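You operate a simulated robot arm through the tools that you are given. There is no shell and no other tool.

You run a simulated robot arm. Do the job below in one go: nothing can be reset, and whatever is moved stays where it is left.

Task
Zero the tray scale and hold the 500 g steel weight's reading.
Fine: switch it on first; the weight stays in the tray. Set down upright: what you pick out.

The check looks at the end state, three seconds after you hand in, the way a careful person would. Anything else that was tipped, shoved, dropped, spilled or broken makes it a failure.

Robot
A 7-joint arm with a two-finger parallel gripper, fixed in place. Base frame: the origin is at the foot of the arm, x ahead of it, y to its left, z up; the work surface is at about z = 0.72. Units: m, rad, N and s.
With the tool pointing down near the work surface it reaches from about 0.44 to 0.92 m from the base axis. Its first joint turns from -2.496 to 2.496 rad. Payload 3 kg.
Tool frame: the origin (TCP) lies between the finger pads and is the grasp point; the fingertips stand 0.03 m ahead of it; z points along the fingers, y is the line along which they close. The gripper opens to 0.094 m. The fingers are 0.028 m wide and 0.01 m thick; the gripper's body (0.05 by 0.096 m) begins 0.055 m behind the TCP.
Orientation is that of the tool frame in the base frame, as a unit quaternion [w, x, y, z]. With the fingers straight down and closing along the base's y, the tool's x points along the base's -x, its y along +y and its z along -z.

Tools
- The arm moves only by the tool jog_arm. Its argument "increments" is a list that holds one entry, the list of rows, each a list of 6 numbers: the shift along the base's x, y, z in m, then the turn, a rotation vector about the base's x, y, z in rad. In form: [[[tx, ty, tz, ax, ay, az], ...]]. A call has 1 to 20 rows; each row shifts and turns the commanded pose from where the row before left it. "claw" is the finger opening in m, from 0 to 0.094, set as the call begins (left out, the last holds). A row lasts 0.2 s, in which the tool goes at most 0.05 m and 0.15 rad; a call with a longer step from one row to the next is refused whole, and so is a gripper value outside its range. Where a pose cannot be reached the arm comes as near as it can. A force on the tool above 40 N (or 10 N above the force at the start of the call, whichever is more), or a blocked arm, ends the call early, and 0.2 s more pass. The fingers move at their own pace (about 0.072 m/s each) and stop on an object; they squeeze with about 30 N. The grip force told is the motor's: it shows also when the fingers shut on nothing. Time passes only in rows, and 0.2 s behind the last, so rows that do not move let the fingers close. The reply holds the time, the measured pose of the TCP, the force on the tool along the base axes, the opening and the grip force, in the units named above and with some noise, with the torque about the TCP (base axes, N m) and any sound that the robot's microphone picked up.
- Cameras (640 x 400 px; columns grow to the right, rows downward): "scene" is fixed at [0.3999, 0.6486, 1.3612]; the picture's right is [-0.58, -0.82, 0.00], its down [-0.50, 0.36, -0.79] and it looks along [0.64, -0.46, -0.62] (base axes); focal length 253 px, centre (320, 200). "wrist" rides on the gripper at [0.076, 0.014, -0.102] in the tool frame; the picture's right is [-0.18, 0.98, 0.00], its down [-0.75, -0.14, -0.64] and it looks along [-0.63, -0.12, 0.77] (tool axes); focal length 243 px, centre (320, 200). There is no depth. A picture from a camera that has moved, and an enlarged one, comes with that camera's place and axes in the base frame and with its lens.
- get_image(camera): a new picture of that camera. It takes no simulated time.
- inspect(camera, box): a new picture of the part [left, top, right, bottom] of that camera's present view, enlarged. It takes no simulated time.
- hand_in(): hands the job in; it is judged then, once.

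Places have to be worked out from the pictures, the camera data and where the tool is seen. Open the gripper and draw the arm clear of the work before you hand the job in, unless the task says otherwise.

The tools are called after "Emit:" by a JSON object that holds its "method" and its "body". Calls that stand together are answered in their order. jog_arm: Moves the arm, as the interface text tells. Its arguments: {"type":"object","properties":{"increments":{"type":"array"},"claw":{"type":"number"}},"required":["increments"]} The other tools are called the same way: get_image (camera) takes a picture; inspect (camera, box) takes an enlarged picture of a part of a camera's view; hand_in () hands the job in.

At the start:

```text
clock: 0.0
position: [0.5612, 0.2212, 1.21]
ee_rot: [0.0, 0.0, 1.0, 0.0]
wrist_force: [-1.3, -0.3, -0.1]
torque: [0.0, -0.06, 0.01]
width: 0.094
finger_force: 0.1
```

scene: 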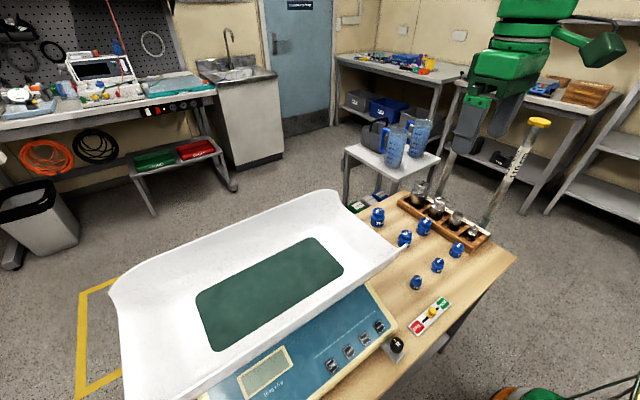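
wrist: 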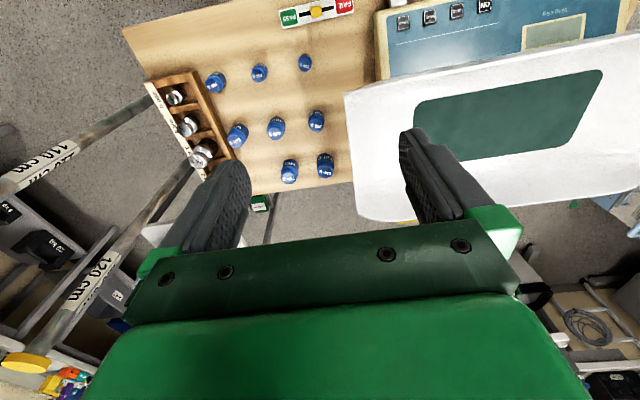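

I start with close looks at the scale panel, the weights and the rack to find labels.

Emit:
{"method": "inspect", "body": {"camera": "scene", "box": [220, 280, 420, 400]}}

Emit:
{"method": "inspect", "body": {"camera": "scene", "box": [350, 170, 510, 270]}}

Emit:
{"method": "inspect", "body": {"camera": "scene", "box": [370, 250, 490, 370]}}

Emit:
{"method": "inspect", "body": {"camera": "wrist", "box": [130, 40, 350, 200]}}

Emit:
{"method": "inspect", "body": {"camera": "wrist", "box": [260, 0, 640, 200]}}

```text
3.20 times, centred on (320, 340) of scene
camera zoom: at [0.3999, 0.6486, 1.3612], right [-0.58, -0.82, 0.0], down [-0.5, 0.36, -0.79], along [0.64, -0.46, -0.62], focal length 810 px, centre (320, -248)
```

zoom: 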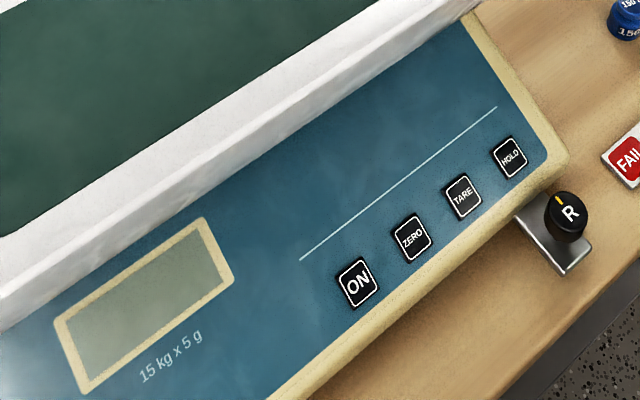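

```text
4.00 times, centred on (430, 220) of scene
camera zoom: at [0.3999, 0.6486, 1.3612], right [-0.58, -0.82, 0.0], down [-0.5, 0.36, -0.79], along [0.64, -0.46, -0.62], focal length 1013 px, centre (-120, 120)
```

zoom: 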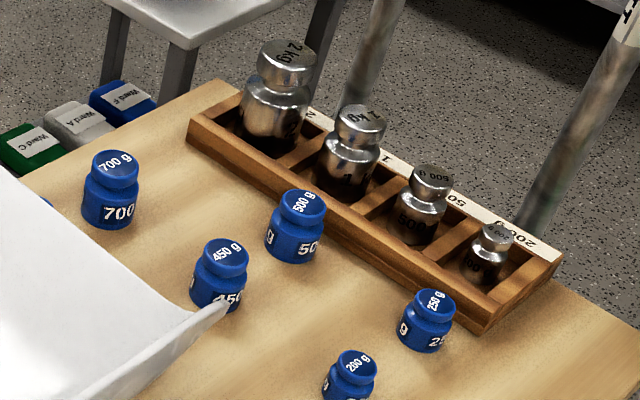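

```text
3.33 times, centred on (430, 310) of scene
camera zoom: at [0.3999, 0.6486, 1.3612], right [-0.58, -0.82, 0.0], down [-0.5, 0.36, -0.79], along [0.64, -0.46, -0.62], focal length 844 px, centre (-47, -167)
```

zoom: 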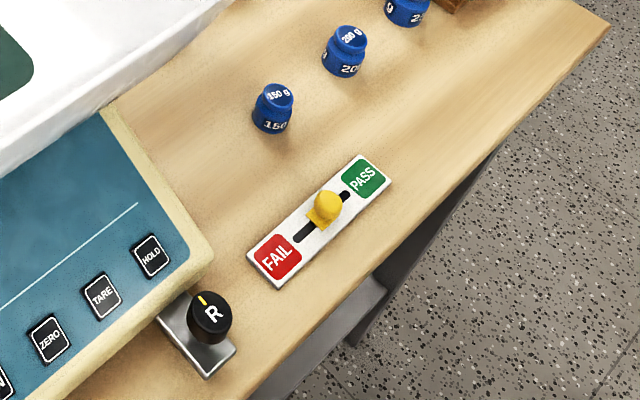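

```text
2.50 times, centred on (240, 120) of wrist
camera zoom: at [0.4852, 0.2369, 1.3131], right [0.18, 0.98, 0.0], down [0.75, -0.14, 0.64], along [0.63, -0.12, -0.77], focal length 606 px, centre (520, 400)
```

zoom: 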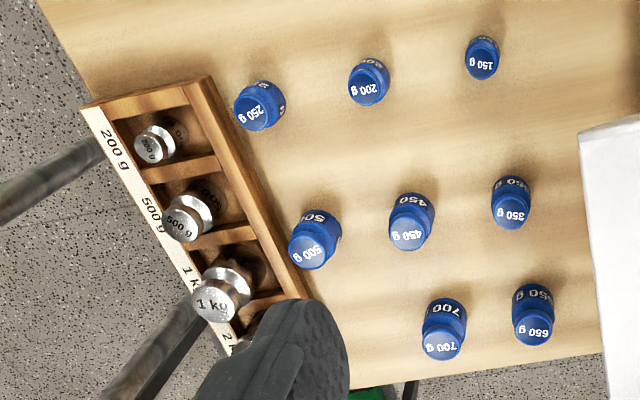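

```text
1.68 times, centred on (450, 100) of wrist
camera zoom: at [0.4852, 0.2369, 1.3131], right [0.18, 0.98, 0.0], down [0.75, -0.14, 0.64], along [0.63, -0.12, -0.77], focal length 409 px, centre (101, 368)
```

zoom: 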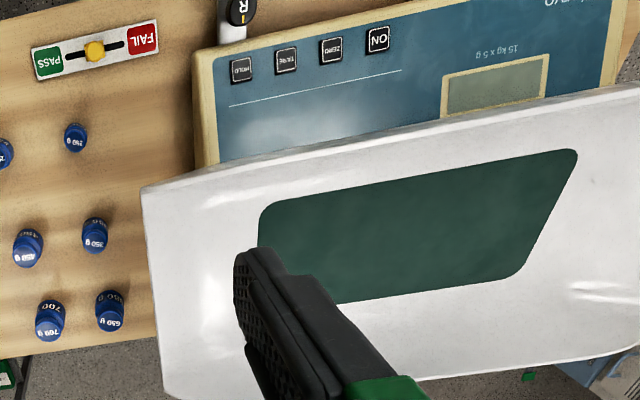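

The keys ON/ZERO/TARE/HOLD appear to lie at x≈0.55, y≈0.51…0.37, z≈0.77. The steel 500 g sits in the rack around (0.65, -0.10), knob top z≈0.80. I close the claw and move high over the panel for a closer wrist view.

Emit:
{"method": "jog_arm", "body": {"increments": [[[-0.0025, 0.029, -0.026, 0, 0, 0], [-0.0025, 0.029, -0.026, 0, 0, 0], [-0.0025, 0.029, -0.026, 0, 0, 0], [-0.0025, 0.029, -0.026, 0, 0, 0], [-0.0025, 0.029, -0.026, 0, 0, 0], [-0.0025, 0.029, -0.026, 0, 0, 0], [-0.0025, 0.029, -0.026, 0, 0, 0], [-0.0025, 0.029, -0.026, 0, 0, 0]]], "claw": 0}}

Emit:
{"method": "get_image", "body": {"camera": "wrist"}}

Emit:
{"method": "inspect", "body": {"camera": "wrist", "box": [200, 0, 460, 160]}}

Emit:
{"method": "get_image", "body": {"camera": "scene"}}

```text
clock: 1.8
position: [0.5405, 0.4544, 1.0008]
ee_rot: [0.0, 0.0, 1.0, 0.0]
wrist_force: [-0.3, 0.4, 0.8]
torque: [0.01, 0.0, 0.02]
width: 0.0
finger_force: 29.8
```

```text
taken
camera wrist: at [0.4644, 0.4702, 1.1042], right [0.18, 0.98, 0.0], down [0.75, -0.14, 0.64], along [0.63, -0.12, -0.77], focal length 243 px, centre (320, 200)
```

wrist: 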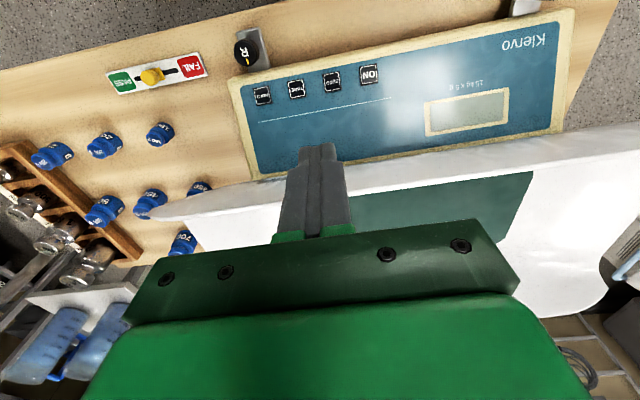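

```text
2.46 times, centred on (330, 80) of wrist
camera zoom: at [0.4644, 0.4702, 1.1042], right [0.18, 0.98, 0.0], down [0.75, -0.14, 0.64], along [0.63, -0.12, -0.77], focal length 597 px, centre (295, 495)
```

zoom: 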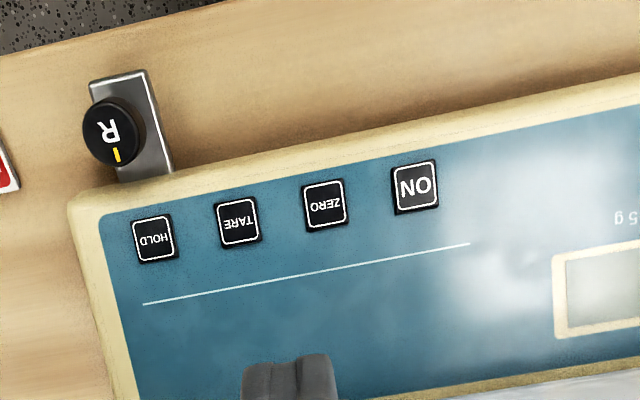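

```text
taken
```

scene: 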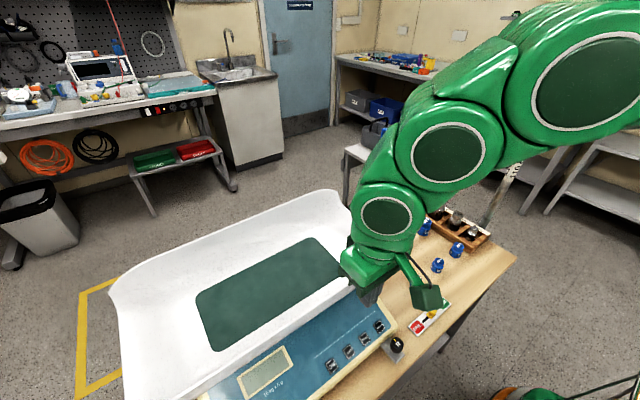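

The refined key positions are ON (0.548, 0.514), ZERO (0.548, 0.469) and HOLD (0.548, 0.377), at z≈0.773. I go above ON and come down to about 2.5 cm over it.

Emit:
{"method": "jog_arm", "body": {"increments": [[[0.0037, 0.03, 0, 0, 0, 0], [0.0038, 0.0296, 0, 0, 0, 0], [0, 0, -0.04, 0, 0, 0], [0, 0, -0.04, 0, 0, 0], [0, 0, -0.04, 0, 0, 0], [0, 0, -0.03, 0, 0, 0], [0, 0, -0.02, 0, 0, 0], [0, 0, 0, 0, 0, 0]]]}}

Emit:
{"method": "get_image", "body": {"camera": "wrist"}}

Emit:
{"method": "inspect", "body": {"camera": "scene", "box": [220, 280, 420, 400]}}

```text
clock: 3.6
position: [0.5504, 0.5141, 0.8318]
ee_rot: [0.0, 0.0, 1.0, 0.0]
wrist_force: [1.0, -0.4, 0.4]
torque: [0.0, 0.02, 0.02]
width: 0.0
finger_force: 30.4
```

```text
taken
camera wrist: at [0.473, 0.5284, 0.9345], right [0.18, 0.98, 0.0], down [0.75, -0.14, 0.64], along [0.63, -0.12, -0.77], focal length 243 px, centre (320, 200)
```

wrist: 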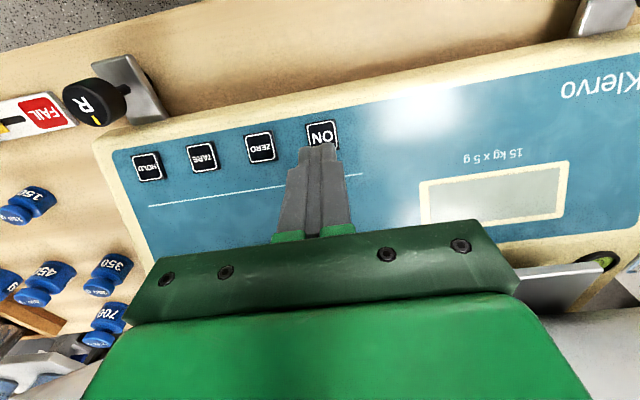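

```text
3.20 times, centred on (320, 340) of scene
camera zoom: at [0.3999, 0.6486, 1.3612], right [-0.58, -0.82, 0.0], down [-0.5, 0.36, -0.79], along [0.64, -0.46, -0.62], focal length 810 px, centre (320, -248)
```

zoom: 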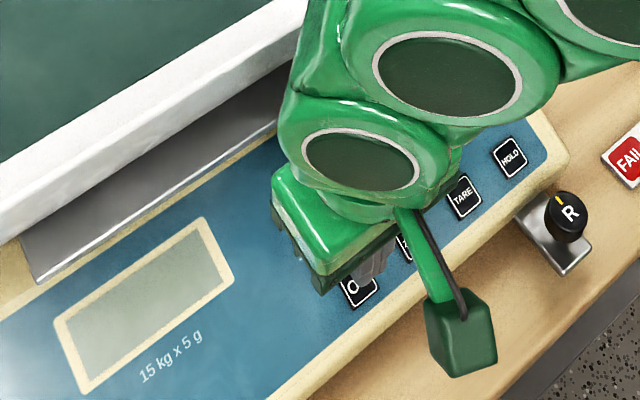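

The tray's front edge looks different from before, so I check the full scene before going on.

Emit:
{"method": "get_image", "body": {"camera": "scene"}}

Emit:
{"method": "inspect", "body": {"camera": "scene", "box": [90, 180, 410, 380]}}

```text
taken
```

scene: 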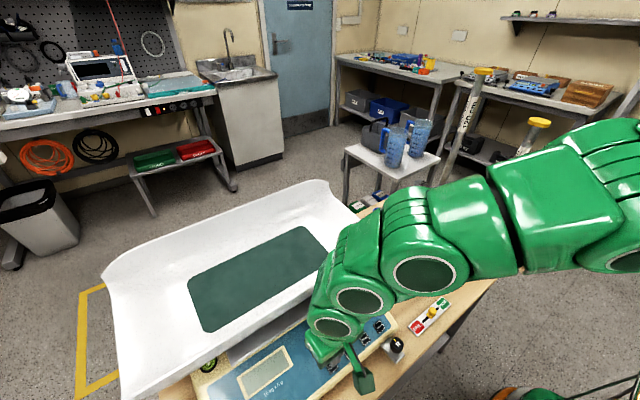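

```text
2.00 times, centred on (250, 280) of scene
camera zoom: at [0.3999, 0.6486, 1.3612], right [-0.58, -0.82, 0.0], down [-0.5, 0.36, -0.79], along [0.64, -0.46, -0.62], focal length 506 px, centre (460, 40)
```

zoom: 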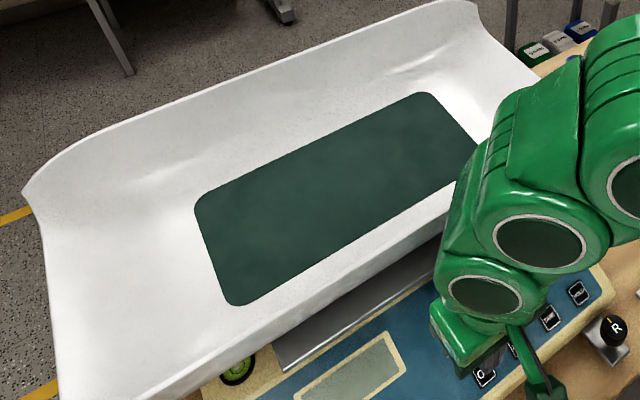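

The tray has been pushed about 4–5 cm back in +x. The arm's wrist links are wider than the hand and caught its front lip as I came down, while the scale body itself didn't move. I back off to -x, rise straight up, and look before restoring the tray. From then on I press keys only with the tool tilted away from the tray.

Emit:
{"method": "jog_arm", "body": {"increments": [[[-0.01, 0, 0, 0, 0, 0], [-0.01, 0, 0.005, 0, 0, 0], [0, 0, 0.03, 0, 0, 0], [0, 0, 0.04, 0, 0, 0], [0, 0, 0.05, 0, 0, 0], [0, 0, 0.05, 0, 0, 0], [0, 0, 0.05, 0, 0, 0], [0, 0, 0.05, 0, 0, 0], [0, 0, 0.05, 0, 0, 0], [0, -0.05, 0.0, 0, 0, 0], [0, -0.05, 0.0, 0, 0, 0], [0, -0.05, 0.0, 0, 0, 0], [0, -0.05, 0.0, 0, 0, 0]]]}}

Emit:
{"method": "get_image", "body": {"camera": "wrist"}}

Emit:
{"method": "get_image", "body": {"camera": "scene"}}

Emit:
{"method": "inspect", "body": {"camera": "scene", "box": [90, 180, 410, 380]}}

```text
clock: 6.4
position: [0.5298, 0.3145, 1.1574]
ee_rot: [0.001, 0.0, 1.0, -0.001]
wrist_force: [0.4, -0.3, 0.1]
torque: [0.0, -0.02, 0.03]
width: 0.0
finger_force: 30.3
```

```text
taken
camera wrist: at [0.4525, 0.33, 1.2603], right [0.18, 0.98, 0.0], down [0.75, -0.14, 0.64], along [0.63, -0.12, -0.77], focal length 243 px, centre (320, 200)
```

wrist: 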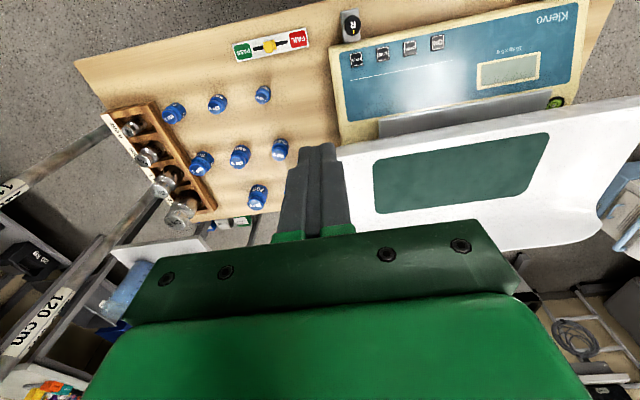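

```text
taken
```

scene: 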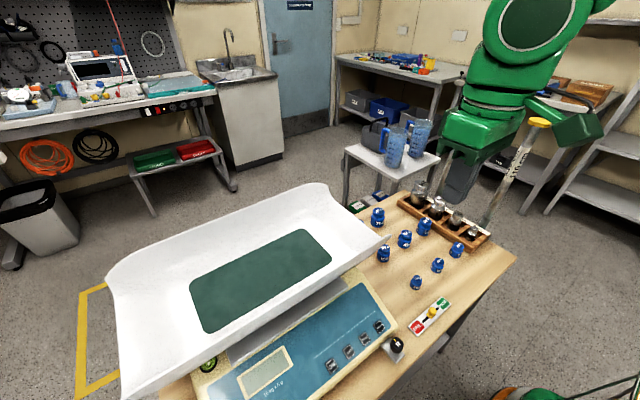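

```text
2.00 times, centred on (250, 280) of scene
camera zoom: at [0.3999, 0.6486, 1.3612], right [-0.58, -0.82, 0.0], down [-0.5, 0.36, -0.79], along [0.64, -0.46, -0.62], focal length 506 px, centre (460, 40)
```

zoom: 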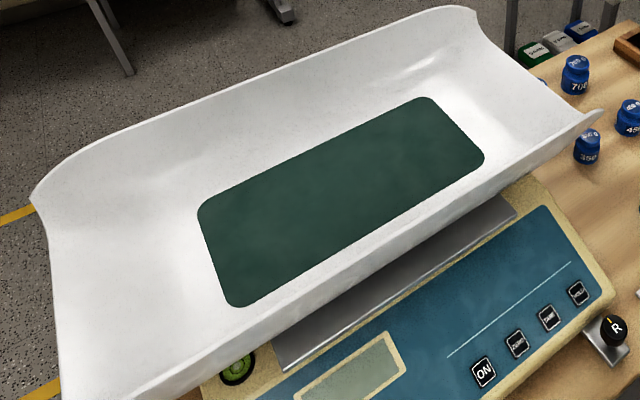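

The tray is free again and still displaced by about 4 cm. I return to the exact starting pose with the gripper open, so I can compare the same wrist view with the original picture.

Emit:
{"method": "jog_arm", "body": {"increments": [[[0.0157, -0.0466, 0.0, 0, 0, 0], [0.0157, -0.0467, 0.0, 0, 0, 0], [0, 0, 0.026, 0, 0, 0], [0, 0, 0.0266, 0, 0, 0], [0, 0, 0, 0, 0, 0], [0, 0, 0, 0, 0, 0]]], "claw": 0.094}}

Emit:
{"method": "inspect", "body": {"camera": "wrist", "box": [260, 0, 640, 200]}}

Emit:
{"method": "inspect", "body": {"camera": "wrist", "box": [130, 40, 350, 200]}}

Emit:
{"method": "get_image", "body": {"camera": "wrist"}}

Emit:
{"method": "get_image", "body": {"camera": "scene"}}

```text
clock: 7.8
position: [0.5618, 0.2227, 1.2079]
ee_rot: [0.0, -0.001, 1.0, 0.0]
wrist_force: [-0.1, 0.2, -1.2]
torque: [0.03, -0.04, 0.01]
width: 0.094
finger_force: 0.1
```

```text
1.68 times, centred on (450, 100) of wrist
camera zoom: at [0.4858, 0.2375, 1.3111], right [0.18, 0.98, 0.0], down [0.75, -0.14, 0.64], along [0.63, -0.12, -0.77], focal length 409 px, centre (101, 368)
```

zoom: 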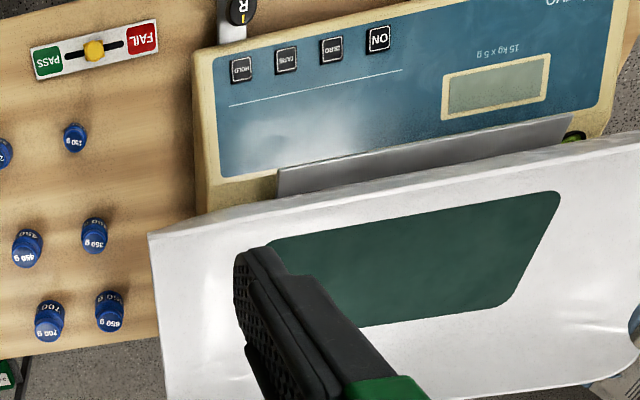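

```text
2.50 times, centred on (240, 120) of wrist
camera zoom: at [0.4858, 0.2375, 1.3111], right [0.18, 0.98, 0.0], down [0.75, -0.14, 0.64], along [0.63, -0.12, -0.77], focal length 606 px, centre (520, 400)
```

zoom: 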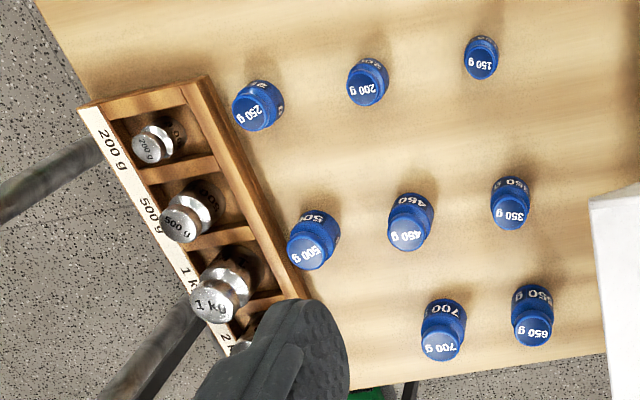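

```text
taken
camera wrist: at [0.4858, 0.2375, 1.3111], right [0.18, 0.98, 0.0], down [0.75, -0.14, 0.64], along [0.63, -0.12, -0.77], focal length 243 px, centre (320, 200)
```

wrist: 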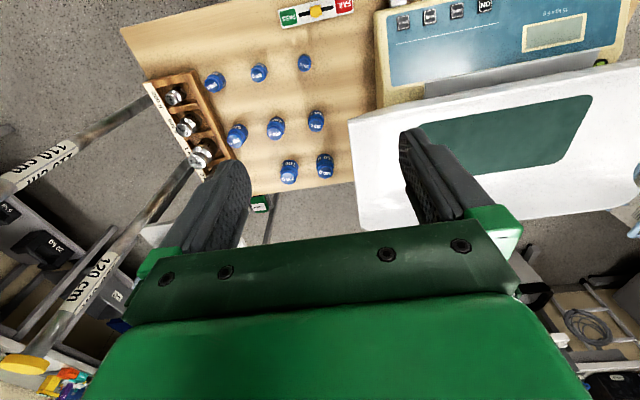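

```text
taken
```

scene: 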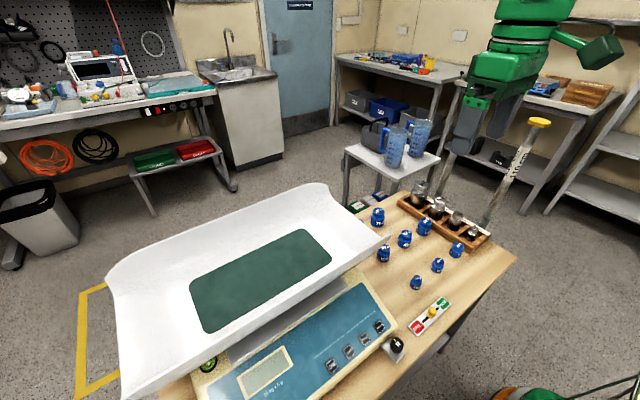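

Comparing identical views, the tray moved +0.046 m in x, with almost no y shift or yaw, and nothing else changed. The wrist bulk reaches out on the tray side, so I tilt the tool 0.6 rad (fingers forward, hand back toward the base), go above ON and check the clearance.

Emit:
{"method": "jog_arm", "body": {"increments": [[[-0.0022, 0.0368, -0.0325, 0, -0.15, 0], [-0.0022, 0.0368, -0.0325, 0, -0.15, 0], [-0.0022, 0.0368, -0.0325, 0, -0.15, 0], [-0.0022, 0.0368, -0.0325, 0, -0.15, 0], [-0.0022, 0.0368, -0.0325, 0, 0, 0], [-0.0022, 0.0368, -0.0325, 0, 0, 0], [-0.0022, 0.0368, -0.0325, 0, 0, 0], [-0.0022, 0.0368, -0.0325, 0, 0, 0], [0, 0, 0, 0, 0, 0]]], "claw": 0}}

Emit:
{"method": "get_image", "body": {"camera": "scene"}}

Emit:
{"method": "get_image", "body": {"camera": "wrist"}}

```text
clock: 9.8
position: [0.5447, 0.5168, 0.9502]
ee_rot: [0.296, 0.001, 0.955, -0.001]
wrist_force: [-0.4, -0.6, 0.6]
torque: [0.02, -0.01, 0.02]
width: 0.0
finger_force: 30.0
```

```text
taken
```

scene: 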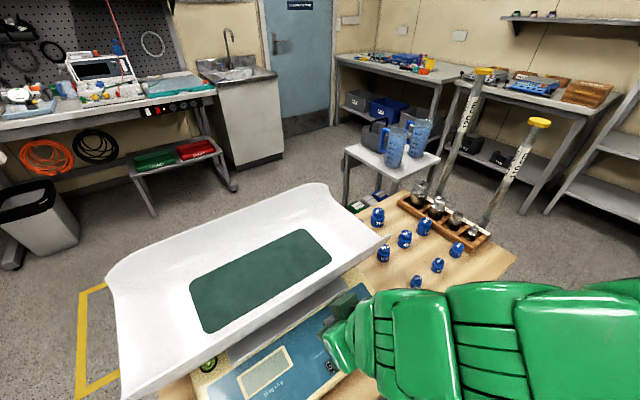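

```text
taken
camera wrist: at [0.4233, 0.5318, 0.9924], right [0.15, 0.98, 0.1], down [0.26, -0.14, 0.96], along [0.95, -0.12, -0.28], focal length 243 px, centre (320, 200)
```

wrist: 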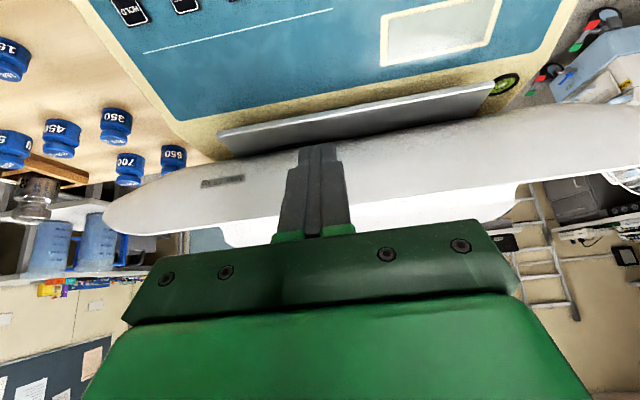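

The tilted pose keeps the wrist well away from the tray. I lower toward ON in this pose, stopping about 2 cm above, and check again.

Emit:
{"method": "jog_arm", "body": {"increments": [[[-0.001, -0.002, -0.04, 0, 0, 0], [0, 0, -0.04, 0, 0, 0], [0, 0, -0.03, 0, 0, 0], [0, 0, -0.01, 0, 0, 0], [0, 0, 0, 0, 0, 0]]]}}

Emit:
{"method": "get_image", "body": {"camera": "scene"}}

Emit:
{"method": "inspect", "body": {"camera": "scene", "box": [220, 280, 420, 400]}}

Emit:
{"method": "get_image", "body": {"camera": "wrist"}}

```text
clock: 11.0
position: [0.5421, 0.5142, 0.8311]
ee_rot: [0.296, 0.0, 0.955, 0.0]
wrist_force: [-0.8, -1.0, -0.3]
torque: [0.02, -0.01, -0.03]
width: 0.0
finger_force: 29.9
```

```text
taken
```

scene: 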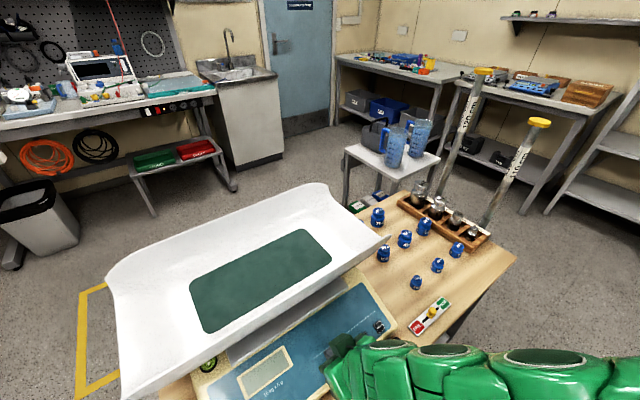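

```text
3.20 times, centred on (320, 340) of scene
camera zoom: at [0.3999, 0.6486, 1.3612], right [-0.58, -0.82, 0.0], down [-0.5, 0.36, -0.79], along [0.64, -0.46, -0.62], focal length 810 px, centre (320, -248)
```

zoom: 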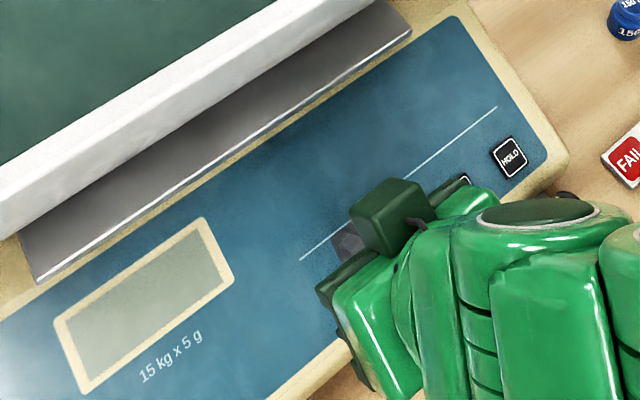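

```text
taken
camera wrist: at [0.4212, 0.5294, 0.8731], right [0.15, 0.98, 0.1], down [0.26, -0.14, 0.96], along [0.95, -0.12, -0.28], focal length 243 px, centre (320, 200)
```

wrist: 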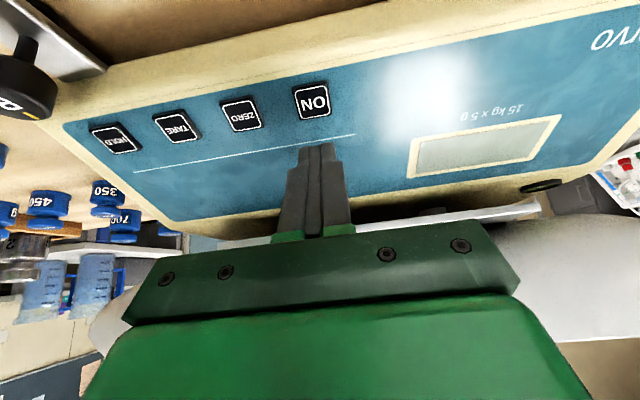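

The fingertip is about 3 cm above ON and the tray is untouched. I go down slowly to find the key by force.

Emit:
{"method": "jog_arm", "body": {"increments": [[[0, 0, -0.01, 0, 0, 0], [0, 0, -0.006, 0, 0, 0], [0, 0, -0.003, 0, 0, 0], [0, 0, -0.003, 0, 0, 0], [0, 0, -0.002, 0, 0, 0], [0, 0, 0, 0, 0, 0]]]}}

Emit:
{"method": "get_image", "body": {"camera": "wrist"}}

```text
clock: 12.4
position: [0.5419, 0.5122, 0.8065]
ee_rot: [0.296, -0.001, 0.955, 0.001]
wrist_force: [-0.6, -0.9, 0.7]
torque: [0.0, 0.02, -0.02]
width: 0.0002
finger_force: 29.9
```

```text
taken
camera wrist: at [0.4208, 0.528, 0.8477], right [0.15, 0.98, 0.1], down [0.26, -0.14, 0.96], along [0.95, -0.12, -0.28], focal length 243 px, centre (320, 200)
```

wrist: 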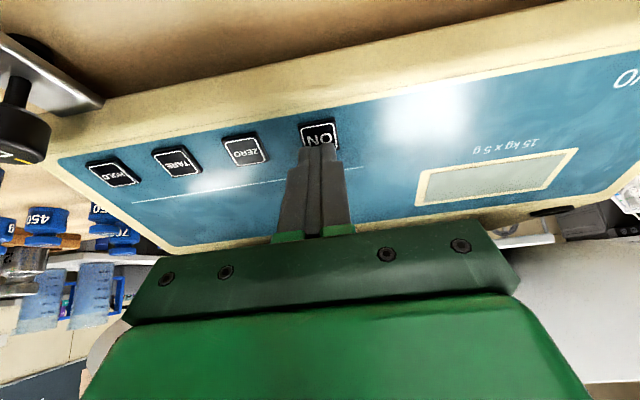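

Still no contact, and the tip lines up with the ON key. I continue down in 1.5 mm steps.

Emit:
{"method": "jog_arm", "body": {"increments": [[[-0.002, 0, -0.0015, 0, 0, 0], [0, 0, -0.0015, 0, 0, 0], [0, 0, -0.0015, 0, 0, 0], [0, 0, -0.0015, 0, 0, 0], [0, 0, 0, 0, 0, 0]]]}}

Emit:
{"method": "inspect", "body": {"camera": "wrist", "box": [200, 80, 600, 330]}}

```text
clock: 13.6
position: [0.5406, 0.5127, 0.8016]
ee_rot: [0.296, 0.0, 0.955, 0.0]
wrist_force: [-7.1, -5.6, 25.9]
torque: [-0.26, 0.09, 0.05]
width: 0.0001
finger_force: 30.1
heard: click, click
```

```text
1.60 times, centred on (400, 205) of wrist
camera zoom: at [0.4194, 0.5276, 0.8431], right [0.15, 0.98, 0.1], down [0.26, -0.14, 0.96], along [0.95, -0.12, -0.28], focal length 388 px, centre (192, 192)
```

zoom: 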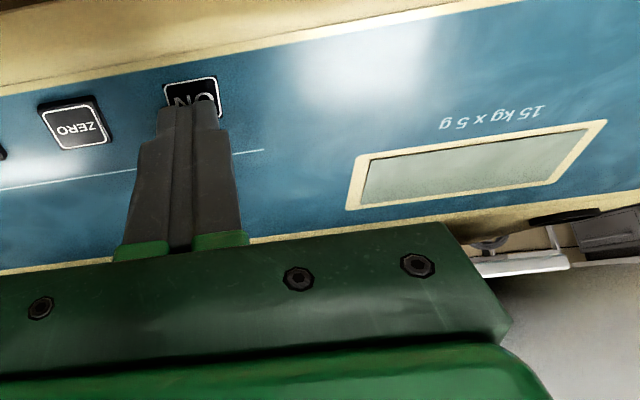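

I felt 26 N and heard clicks. I lift slowly and read the display.

Emit:
{"method": "jog_arm", "body": {"increments": [[[0, 0, 0.005, 0, 0, 0], [0, 0, 0.015, 0, 0, 0], [0, 0, 0.02, 0, 0, 0], [0, 0, 0.0, 0, 0, 0]]]}}

Emit:
{"method": "inspect", "body": {"camera": "scene", "box": [220, 280, 420, 400]}}

Emit:
{"method": "inspect", "body": {"camera": "wrist", "box": [200, 50, 600, 300]}}

```text
clock: 14.6
position: [0.5395, 0.5119, 0.84]
ee_rot: [0.296, 0.0, 0.955, 0.001]
wrist_force: [0.4, -0.5, 0.1]
torque: [0.04, 0.05, 0.0]
width: 0.0
finger_force: 29.3
```

```text
3.20 times, centred on (320, 340) of scene
camera zoom: at [0.3999, 0.6486, 1.3612], right [-0.58, -0.82, 0.0], down [-0.5, 0.36, -0.79], along [0.64, -0.46, -0.62], focal length 810 px, centre (320, -248)
```

zoom: 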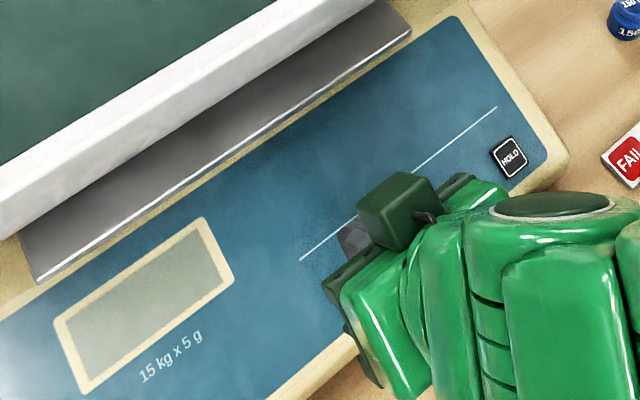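

```text
1.60 times, centred on (400, 175) of wrist
camera zoom: at [0.4184, 0.5272, 0.882], right [0.15, 0.98, 0.1], down [0.26, -0.14, 0.96], along [0.95, -0.12, -0.28], focal length 388 px, centre (192, 240)
```

zoom: 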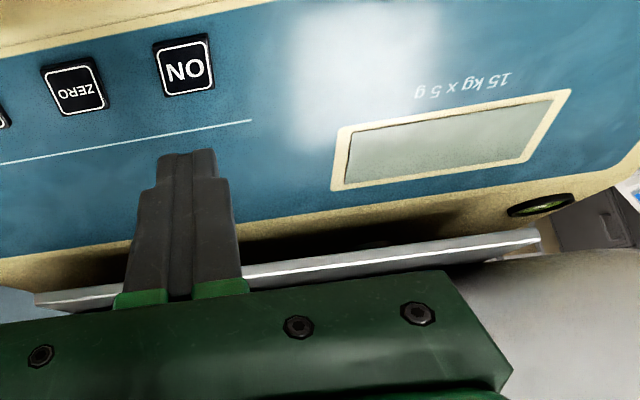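

The display is blank, so I wait a moment to see whether it is booting or the double click toggled it off again.

Emit:
{"method": "jog_arm", "body": {"increments": [[[0, 0, 0, 0, 0, 0], [0, 0, 0, 0, 0, 0], [0, 0, 0, 0, 0, 0], [0, 0, 0, 0, 0, 0], [0, 0, 0, 0, 0, 0], [0, 0, 0, 0, 0, 0], [0, 0, 0, 0, 0, 0], [0, 0, 0, 0, 0, 0], [0, 0, 0, 0, 0, 0], [0, 0, 0, 0, 0, 0]]]}}

Emit:
{"method": "inspect", "body": {"camera": "wrist", "box": [200, 50, 600, 300]}}

```text
clock: 16.8
position: [0.5398, 0.5127, 0.8394]
ee_rot: [0.296, 0.0, 0.955, 0.0]
wrist_force: [0.5, -0.4, 0.3]
torque: [0.02, 0.0, -0.01]
width: 0.0001
finger_force: 30.0
```

```text
1.60 times, centred on (400, 175) of wrist
camera zoom: at [0.4186, 0.5271, 0.8819], right [0.15, 0.98, 0.1], down [0.26, -0.14, 0.96], along [0.95, -0.12, -0.28], focal length 388 px, centre (192, 240)
```

zoom: 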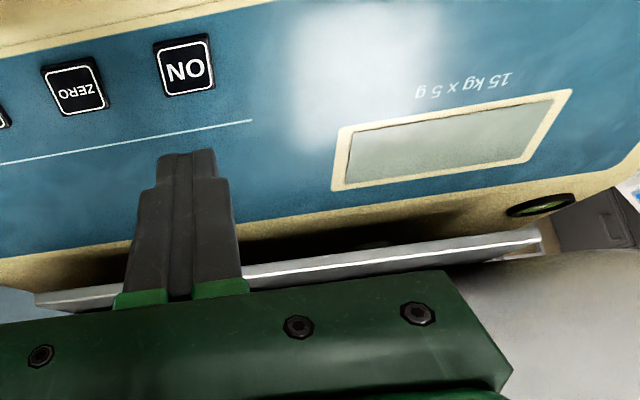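

The display is still blank, so the double click probably toggled it on and off. I press again more gently, stopping at the first click.

Emit:
{"method": "jog_arm", "body": {"increments": [[[0, 0, -0.02, 0, 0, 0], [0, 0, -0.012, 0, 0, 0], [0, 0, -0.002, 0, 0, 0], [0, 0, 0, 0, 0, 0]]]}}

Emit:
{"method": "jog_arm", "body": {"increments": [[[0, 0, -0.001, 0, 0, 0]]]}}

```text
clock: 17.8
position: [0.5387, 0.5123, 0.8059]
ee_rot: [0.296, 0.0, 0.955, 0.0]
wrist_force: [0.0, -0.1, 1.0]
torque: [0.05, 0.0, -0.03]
width: 0.0
finger_force: 29.7
```

```text
clock: 18.2
position: [0.5396, 0.511, 0.8038]
ee_rot: [0.295, 0.0, 0.955, 0.0]
wrist_force: [-0.9, 0.4, 1.1]
torque: [-0.01, 0.0, 0.01]
width: 0.0002
finger_force: 30.2
```

No contact yet, so I step 1 mm further.

Emit:
{"method": "jog_arm", "body": {"increments": [[[0, 0, -0.001, 0, 0, 0]]]}}

```text
clock: 18.6
position: [0.5393, 0.5123, 0.804]
ee_rot: [0.295, 0.0, 0.955, -0.001]
wrist_force: [-0.3, -0.9, 1.6]
torque: [0.01, 0.01, 0.02]
width: 0.0
finger_force: 29.7
heard: click
```

One click came at light force. I lift and check the display.

Emit:
{"method": "jog_arm", "body": {"increments": [[[0, 0, 0.01, 0, 0, 0], [0, 0, 0.025, 0, 0, 0], [0, 0, 0, 0, 0, 0]]]}}

Emit:
{"method": "inspect", "body": {"camera": "wrist", "box": [200, 50, 600, 300]}}

```text
clock: 19.4
position: [0.5383, 0.5142, 0.8401]
ee_rot: [0.295, 0.0, 0.955, 0.0]
wrist_force: [0.1, -0.5, 0.0]
torque: [0.02, 0.01, 0.0]
width: 0.0001
finger_force: 30.6
```

```text
1.60 times, centred on (400, 175) of wrist
camera zoom: at [0.4187, 0.5289, 0.8818], right [0.15, 0.98, 0.1], down [0.26, -0.14, 0.96], along [0.95, -0.12, -0.28], focal length 388 px, centre (192, 240)
```

zoom: 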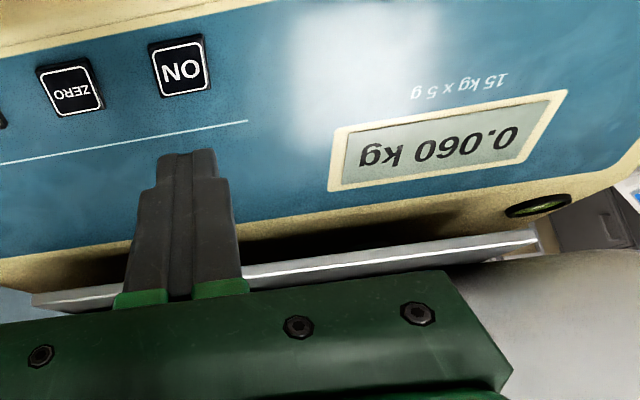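

The scale is on and shows 0.060 kg. Before zeroing I restore the tray: I rise, turn the tool vertical, and hover inside the tray behind its front wall (lip now x≈0.66, z≈0.885; mat z≈0.85).

Emit:
{"method": "jog_arm", "body": {"increments": [[[-0.01, 0, 0.04, 0, 0, 0], [0, 0, 0.05, 0, 0, 0], [0, 0, 0.05, 0, 0, 0], [0, 0, 0.05, 0, 0, 0], [0, 0, 0.02, 0, 0.15, 0], [0, 0, 0.0, 0, 0.15, 0], [0, 0, 0.0, 0, 0.15, 0], [0, 0, 0.0, 0, 0.15, 0], [0.048, 0.002, 0, 0, 0, 0], [0.048, 0.002, 0, 0, 0, 0], [0.048, 0.002, 0, 0, 0, 0], [0.048, 0.002, 0, 0, 0, 0], [0, 0, 0, 0, 0, 0]]]}}

Emit:
{"method": "get_image", "body": {"camera": "wrist"}}

Emit:
{"method": "get_image", "body": {"camera": "scene"}}

```text
clock: 22.2
position: [0.6918, 0.5142, 1.0414]
ee_rot: [0.0, 0.001, 1.0, -0.001]
wrist_force: [0.5, -0.2, 0.0]
torque: [0.0, 0.0, 0.02]
width: 0.0
finger_force: 29.9
out of reach, approached as far as the arm can: row 12
```

```text
taken
camera wrist: at [0.6154, 0.5297, 1.1441], right [0.18, 0.98, 0.0], down [0.75, -0.14, 0.64], along [0.63, -0.12, -0.77], focal length 243 px, centre (320, 200)
```

wrist: 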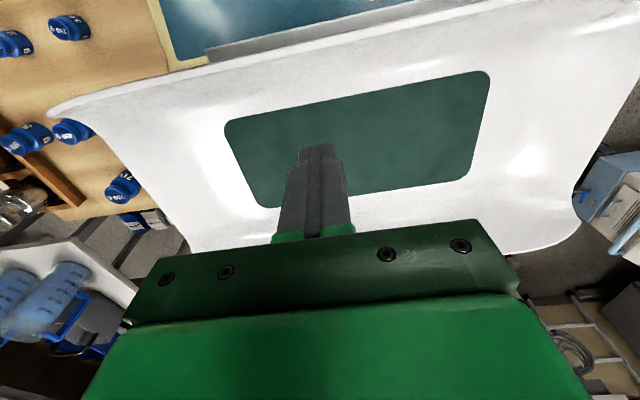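

```text
taken
```

scene: 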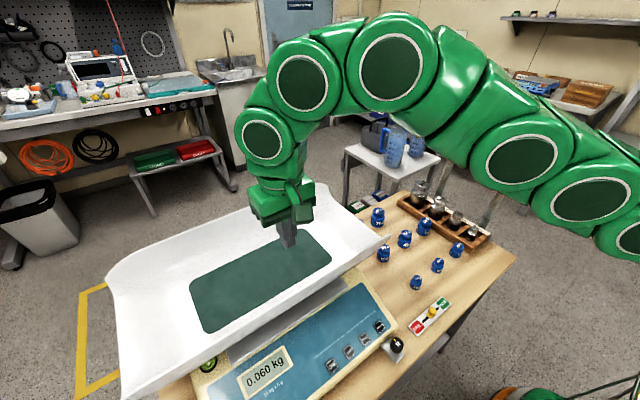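

The tip hovers over the mat. I lower to about 4 cm above the mat (below lip height only at the next step) and check the clearances.

Emit:
{"method": "jog_arm", "body": {"increments": [[[0, 0.003, -0.04, 0, 0, 0], [0, 0.003, -0.04, 0, 0, 0], [0, 0, -0.03, 0, 0, 0], [0, 0, 0, 0, 0, 0]]]}}

Emit:
{"method": "get_image", "body": {"camera": "wrist"}}

Emit:
{"method": "get_image", "body": {"camera": "scene"}}

```text
clock: 23.2
position: [0.6929, 0.5218, 0.93]
ee_rot: [0.0, 0.0, 1.0, 0.0]
wrist_force: [0.1, -0.6, -0.1]
torque: [0.02, 0.01, 0.01]
width: 0.0
finger_force: 29.8
```

```text
taken
camera wrist: at [0.6156, 0.536, 1.0327], right [0.18, 0.98, 0.0], down [0.75, -0.14, 0.64], along [0.63, -0.12, -0.77], focal length 243 px, centre (320, 200)
```

wrist: 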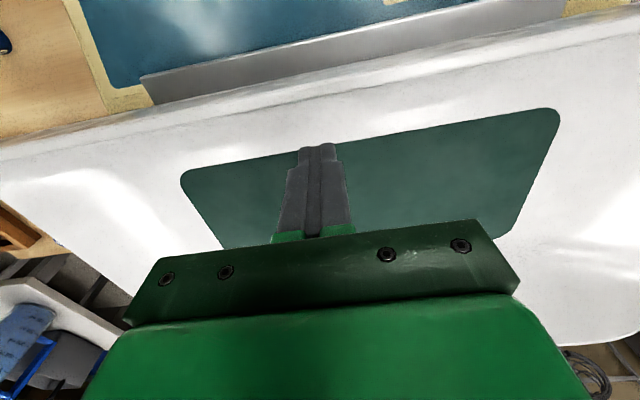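

```text
taken
```

scene: 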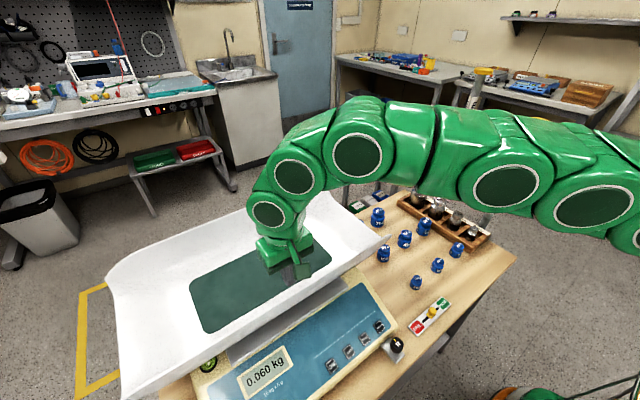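

Only a gentle slope rises from the mat toward the front lip, so I look at the lip profile closely before choosing how to move the tray.

Emit:
{"method": "inspect", "body": {"camera": "wrist", "box": [0, 0, 320, 200]}}

Emit:
{"method": "inspect", "body": {"camera": "wrist", "box": [320, 0, 640, 200]}}

Emit:
{"method": "inspect", "body": {"camera": "scene", "box": [90, 190, 250, 400]}}

Emit:
{"method": "inspect", "body": {"camera": "scene", "box": [280, 190, 420, 300]}}

```text
2.00 times, centred on (160, 100) of wrist
camera zoom: at [0.6156, 0.536, 1.0327], right [0.18, 0.98, 0.0], down [0.75, -0.14, 0.64], along [0.63, -0.12, -0.77], focal length 485 px, centre (640, 400)
```

zoom: 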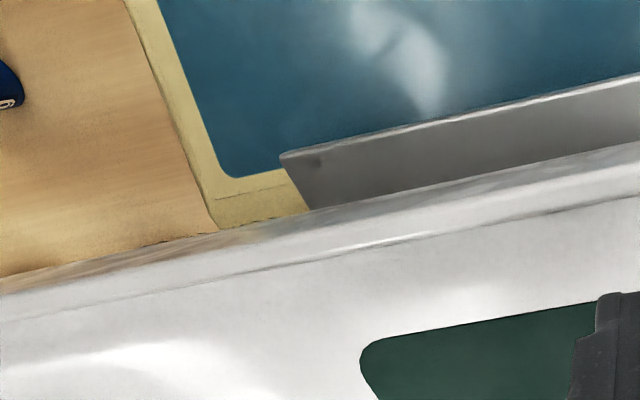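

```text
2.00 times, centred on (480, 100) of wrist
camera zoom: at [0.6156, 0.536, 1.0327], right [0.18, 0.98, 0.0], down [0.75, -0.14, 0.64], along [0.63, -0.12, -0.77], focal length 485 px, centre (0, 400)
```

zoom: 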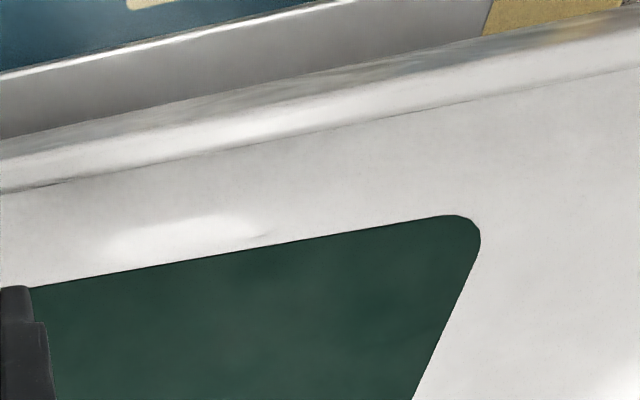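

```text
1.90 times, centred on (170, 295) of scene
camera zoom: at [0.3999, 0.6486, 1.3612], right [-0.58, -0.82, 0.0], down [-0.5, 0.36, -0.79], along [0.64, -0.46, -0.62], focal length 482 px, centre (606, 19)
```

zoom: 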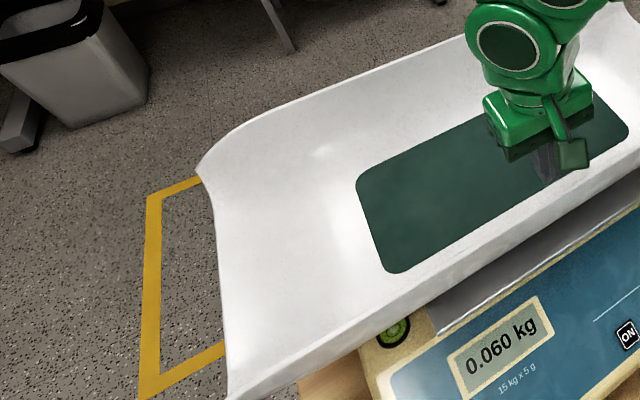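

```text
3.64 times, centred on (350, 245) of scene
camera zoom: at [0.3999, 0.6486, 1.3612], right [-0.58, -0.82, 0.0], down [-0.5, 0.36, -0.79], along [0.64, -0.46, -0.62], focal length 920 px, centre (211, 36)
```

zoom: 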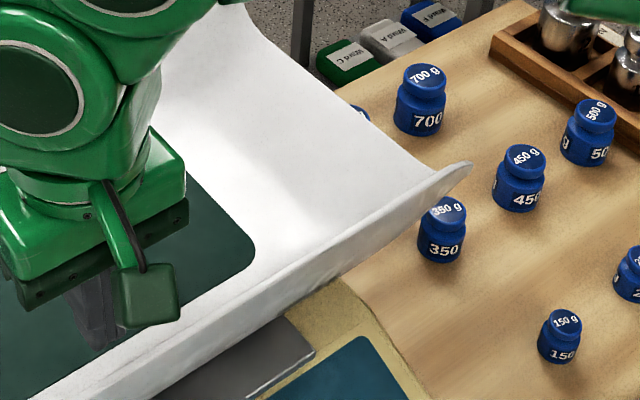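

The front has a short upstand lip, with its crease at x≈0.669 and top outer edge ≈0.645. I can drag the tray back by pushing low against the lip's inner side, so I feel for the tray floor first.

Emit:
{"method": "jog_arm", "body": {"increments": [[[0, 0, -0.02, 0, 0, 0], [0, 0, -0.01, 0, 0, 0], [0, 0, -0.003, 0, 0, 0], [0, 0, -0.003, 0, 0, 0], [0, 0, 0, 0, 0, 0]]]}}

Emit:
{"method": "inspect", "body": {"camera": "wrist", "box": [220, 80, 420, 205]}}

Emit:
{"method": "get_image", "body": {"camera": "scene"}}

```text
clock: 24.4
position: [0.6924, 0.52, 0.8937]
ee_rot: [0.0, 0.0, 1.0, 0.001]
wrist_force: [0.4, 0.1, 0.1]
torque: [0.02, 0.0, 0.0]
width: 0.0001
finger_force: 30.1
```

```text
3.20 times, centred on (320, 142) of wrist
camera zoom: at [0.6158, 0.536, 0.9979], right [0.18, 0.98, 0.0], down [0.75, -0.14, 0.64], along [0.63, -0.12, -0.77], focal length 776 px, centre (320, 384)
```

zoom: 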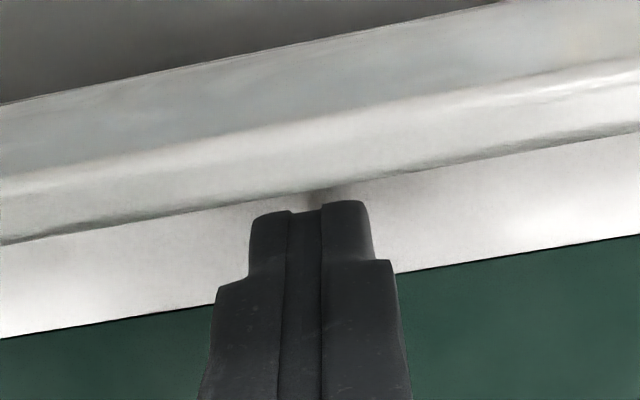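

```text
taken
```

scene: 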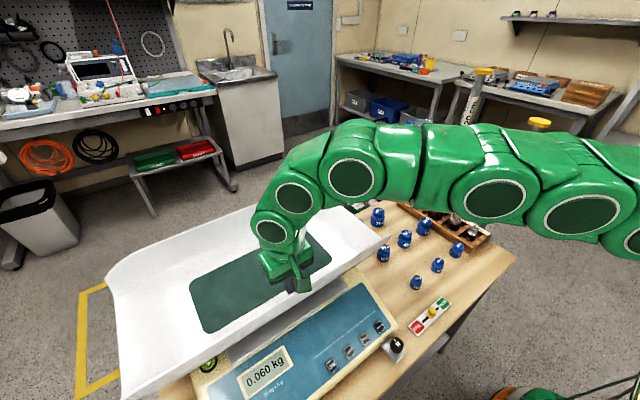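

The tip is near the floor, just behind the crease. I step down to feel the floor.

Emit:
{"method": "jog_arm", "body": {"increments": [[[0, 0, -0.002, 0, 0, 0], [0, 0, -0.002, 0, 0, 0], [0, 0, 0, 0, 0, 0]]]}}

Emit:
{"method": "inspect", "body": {"camera": "wrist", "box": [220, 80, 420, 205]}}

```text
clock: 25.2
position: [0.692, 0.5201, 0.8927]
ee_rot: [0.0, 0.0, 1.0, -0.001]
wrist_force: [1.3, 1.0, 3.7]
torque: [-0.01, 0.01, -0.03]
width: 0.0
finger_force: 29.4
```

```text
3.20 times, centred on (320, 142) of wrist
camera zoom: at [0.6156, 0.5363, 0.995], right [0.18, 0.98, 0.0], down [0.75, -0.14, 0.64], along [0.63, -0.12, -0.77], focal length 776 px, centre (320, 384)
```

zoom: 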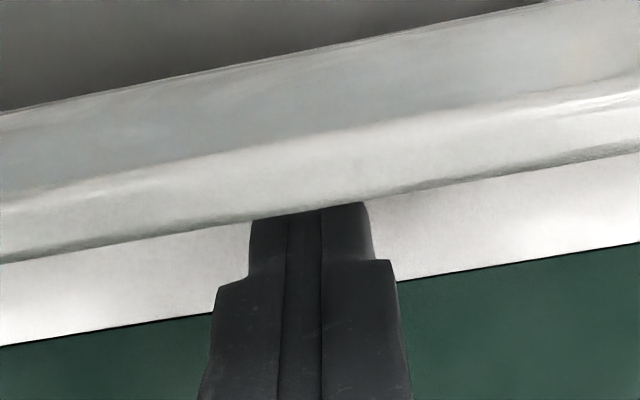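

The floor is touched (3.7 N, floor z≈0.861), and the finger sits right at the lip crease. I raise 3 mm and push slowly in -x by 3 cm, watching the force.

Emit:
{"method": "jog_arm", "body": {"increments": [[[0, 0, 0.003, 0, 0, 0], [-0.003, 0, 0, 0, 0, 0], [-0.003, 0, 0, 0, 0, 0], [-0.003, 0, 0, 0, 0, 0], [-0.003, 0, 0, 0, 0, 0], [-0.003, 0, 0, 0, 0, 0], [0, 0, 0, 0, 0, 0]]]}}

Emit:
{"method": "get_image", "body": {"camera": "wrist"}}

Emit:
{"method": "get_image", "body": {"camera": "scene"}}

```text
clock: 26.8
position: [0.6768, 0.5202, 0.8962]
ee_rot: [0.0, 0.0, 1.0, 0.0]
wrist_force: [6.6, 0.9, 11.6]
torque: [0.1, -0.01, 0.11]
width: 0.0
finger_force: 30.1
```

```text
taken
camera wrist: at [0.6008, 0.5359, 0.9982], right [0.18, 0.98, 0.0], down [0.75, -0.14, 0.64], along [0.63, -0.12, -0.77], focal length 243 px, centre (320, 200)
```

wrist: 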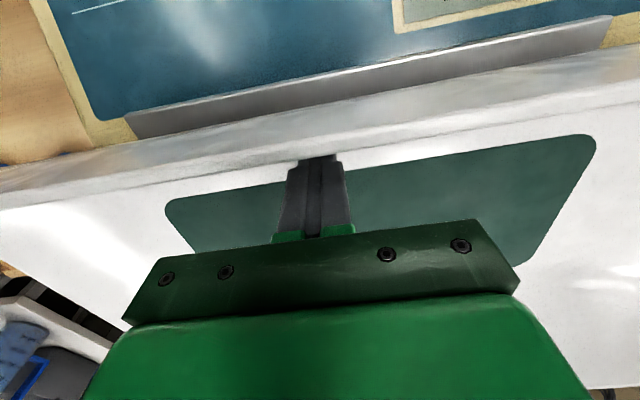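

```text
taken
```

scene: 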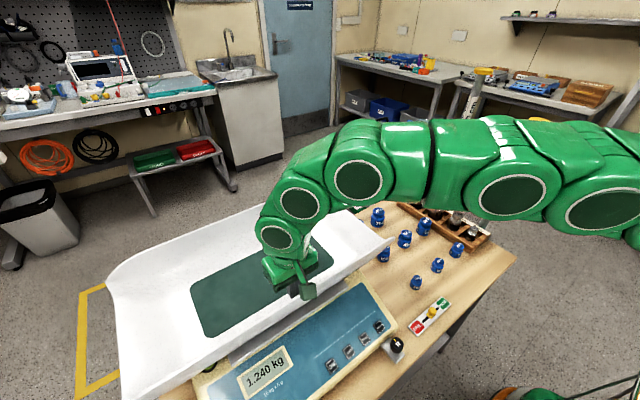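

The forces are modest (6.6 N sideways, 11.6 N up). I check in the scene whether the tray is following.

Emit:
{"method": "inspect", "body": {"camera": "scene", "box": [90, 180, 410, 380]}}

Emit:
{"method": "inspect", "body": {"camera": "wrist", "box": [220, 80, 420, 205]}}

```text
2.00 times, centred on (250, 280) of scene
camera zoom: at [0.3999, 0.6486, 1.3612], right [-0.58, -0.82, 0.0], down [-0.5, 0.36, -0.79], along [0.64, -0.46, -0.62], focal length 506 px, centre (460, 40)
```

zoom: 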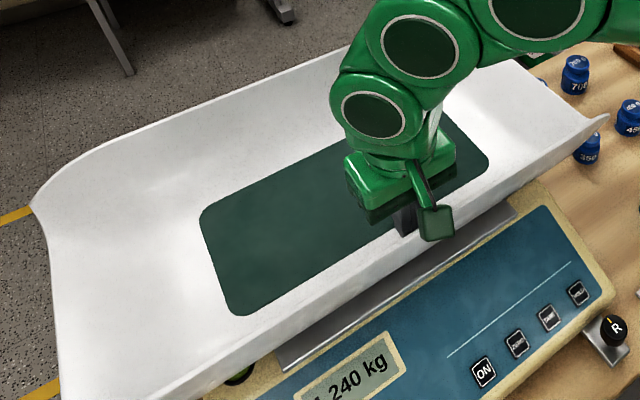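

```text
3.20 times, centred on (320, 142) of wrist
camera zoom: at [0.6008, 0.5359, 0.9982], right [0.18, 0.98, 0.0], down [0.75, -0.14, 0.64], along [0.63, -0.12, -0.77], focal length 776 px, centre (320, 384)
```

zoom: 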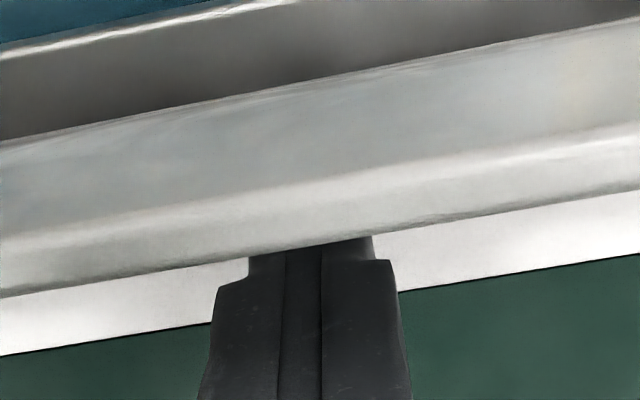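

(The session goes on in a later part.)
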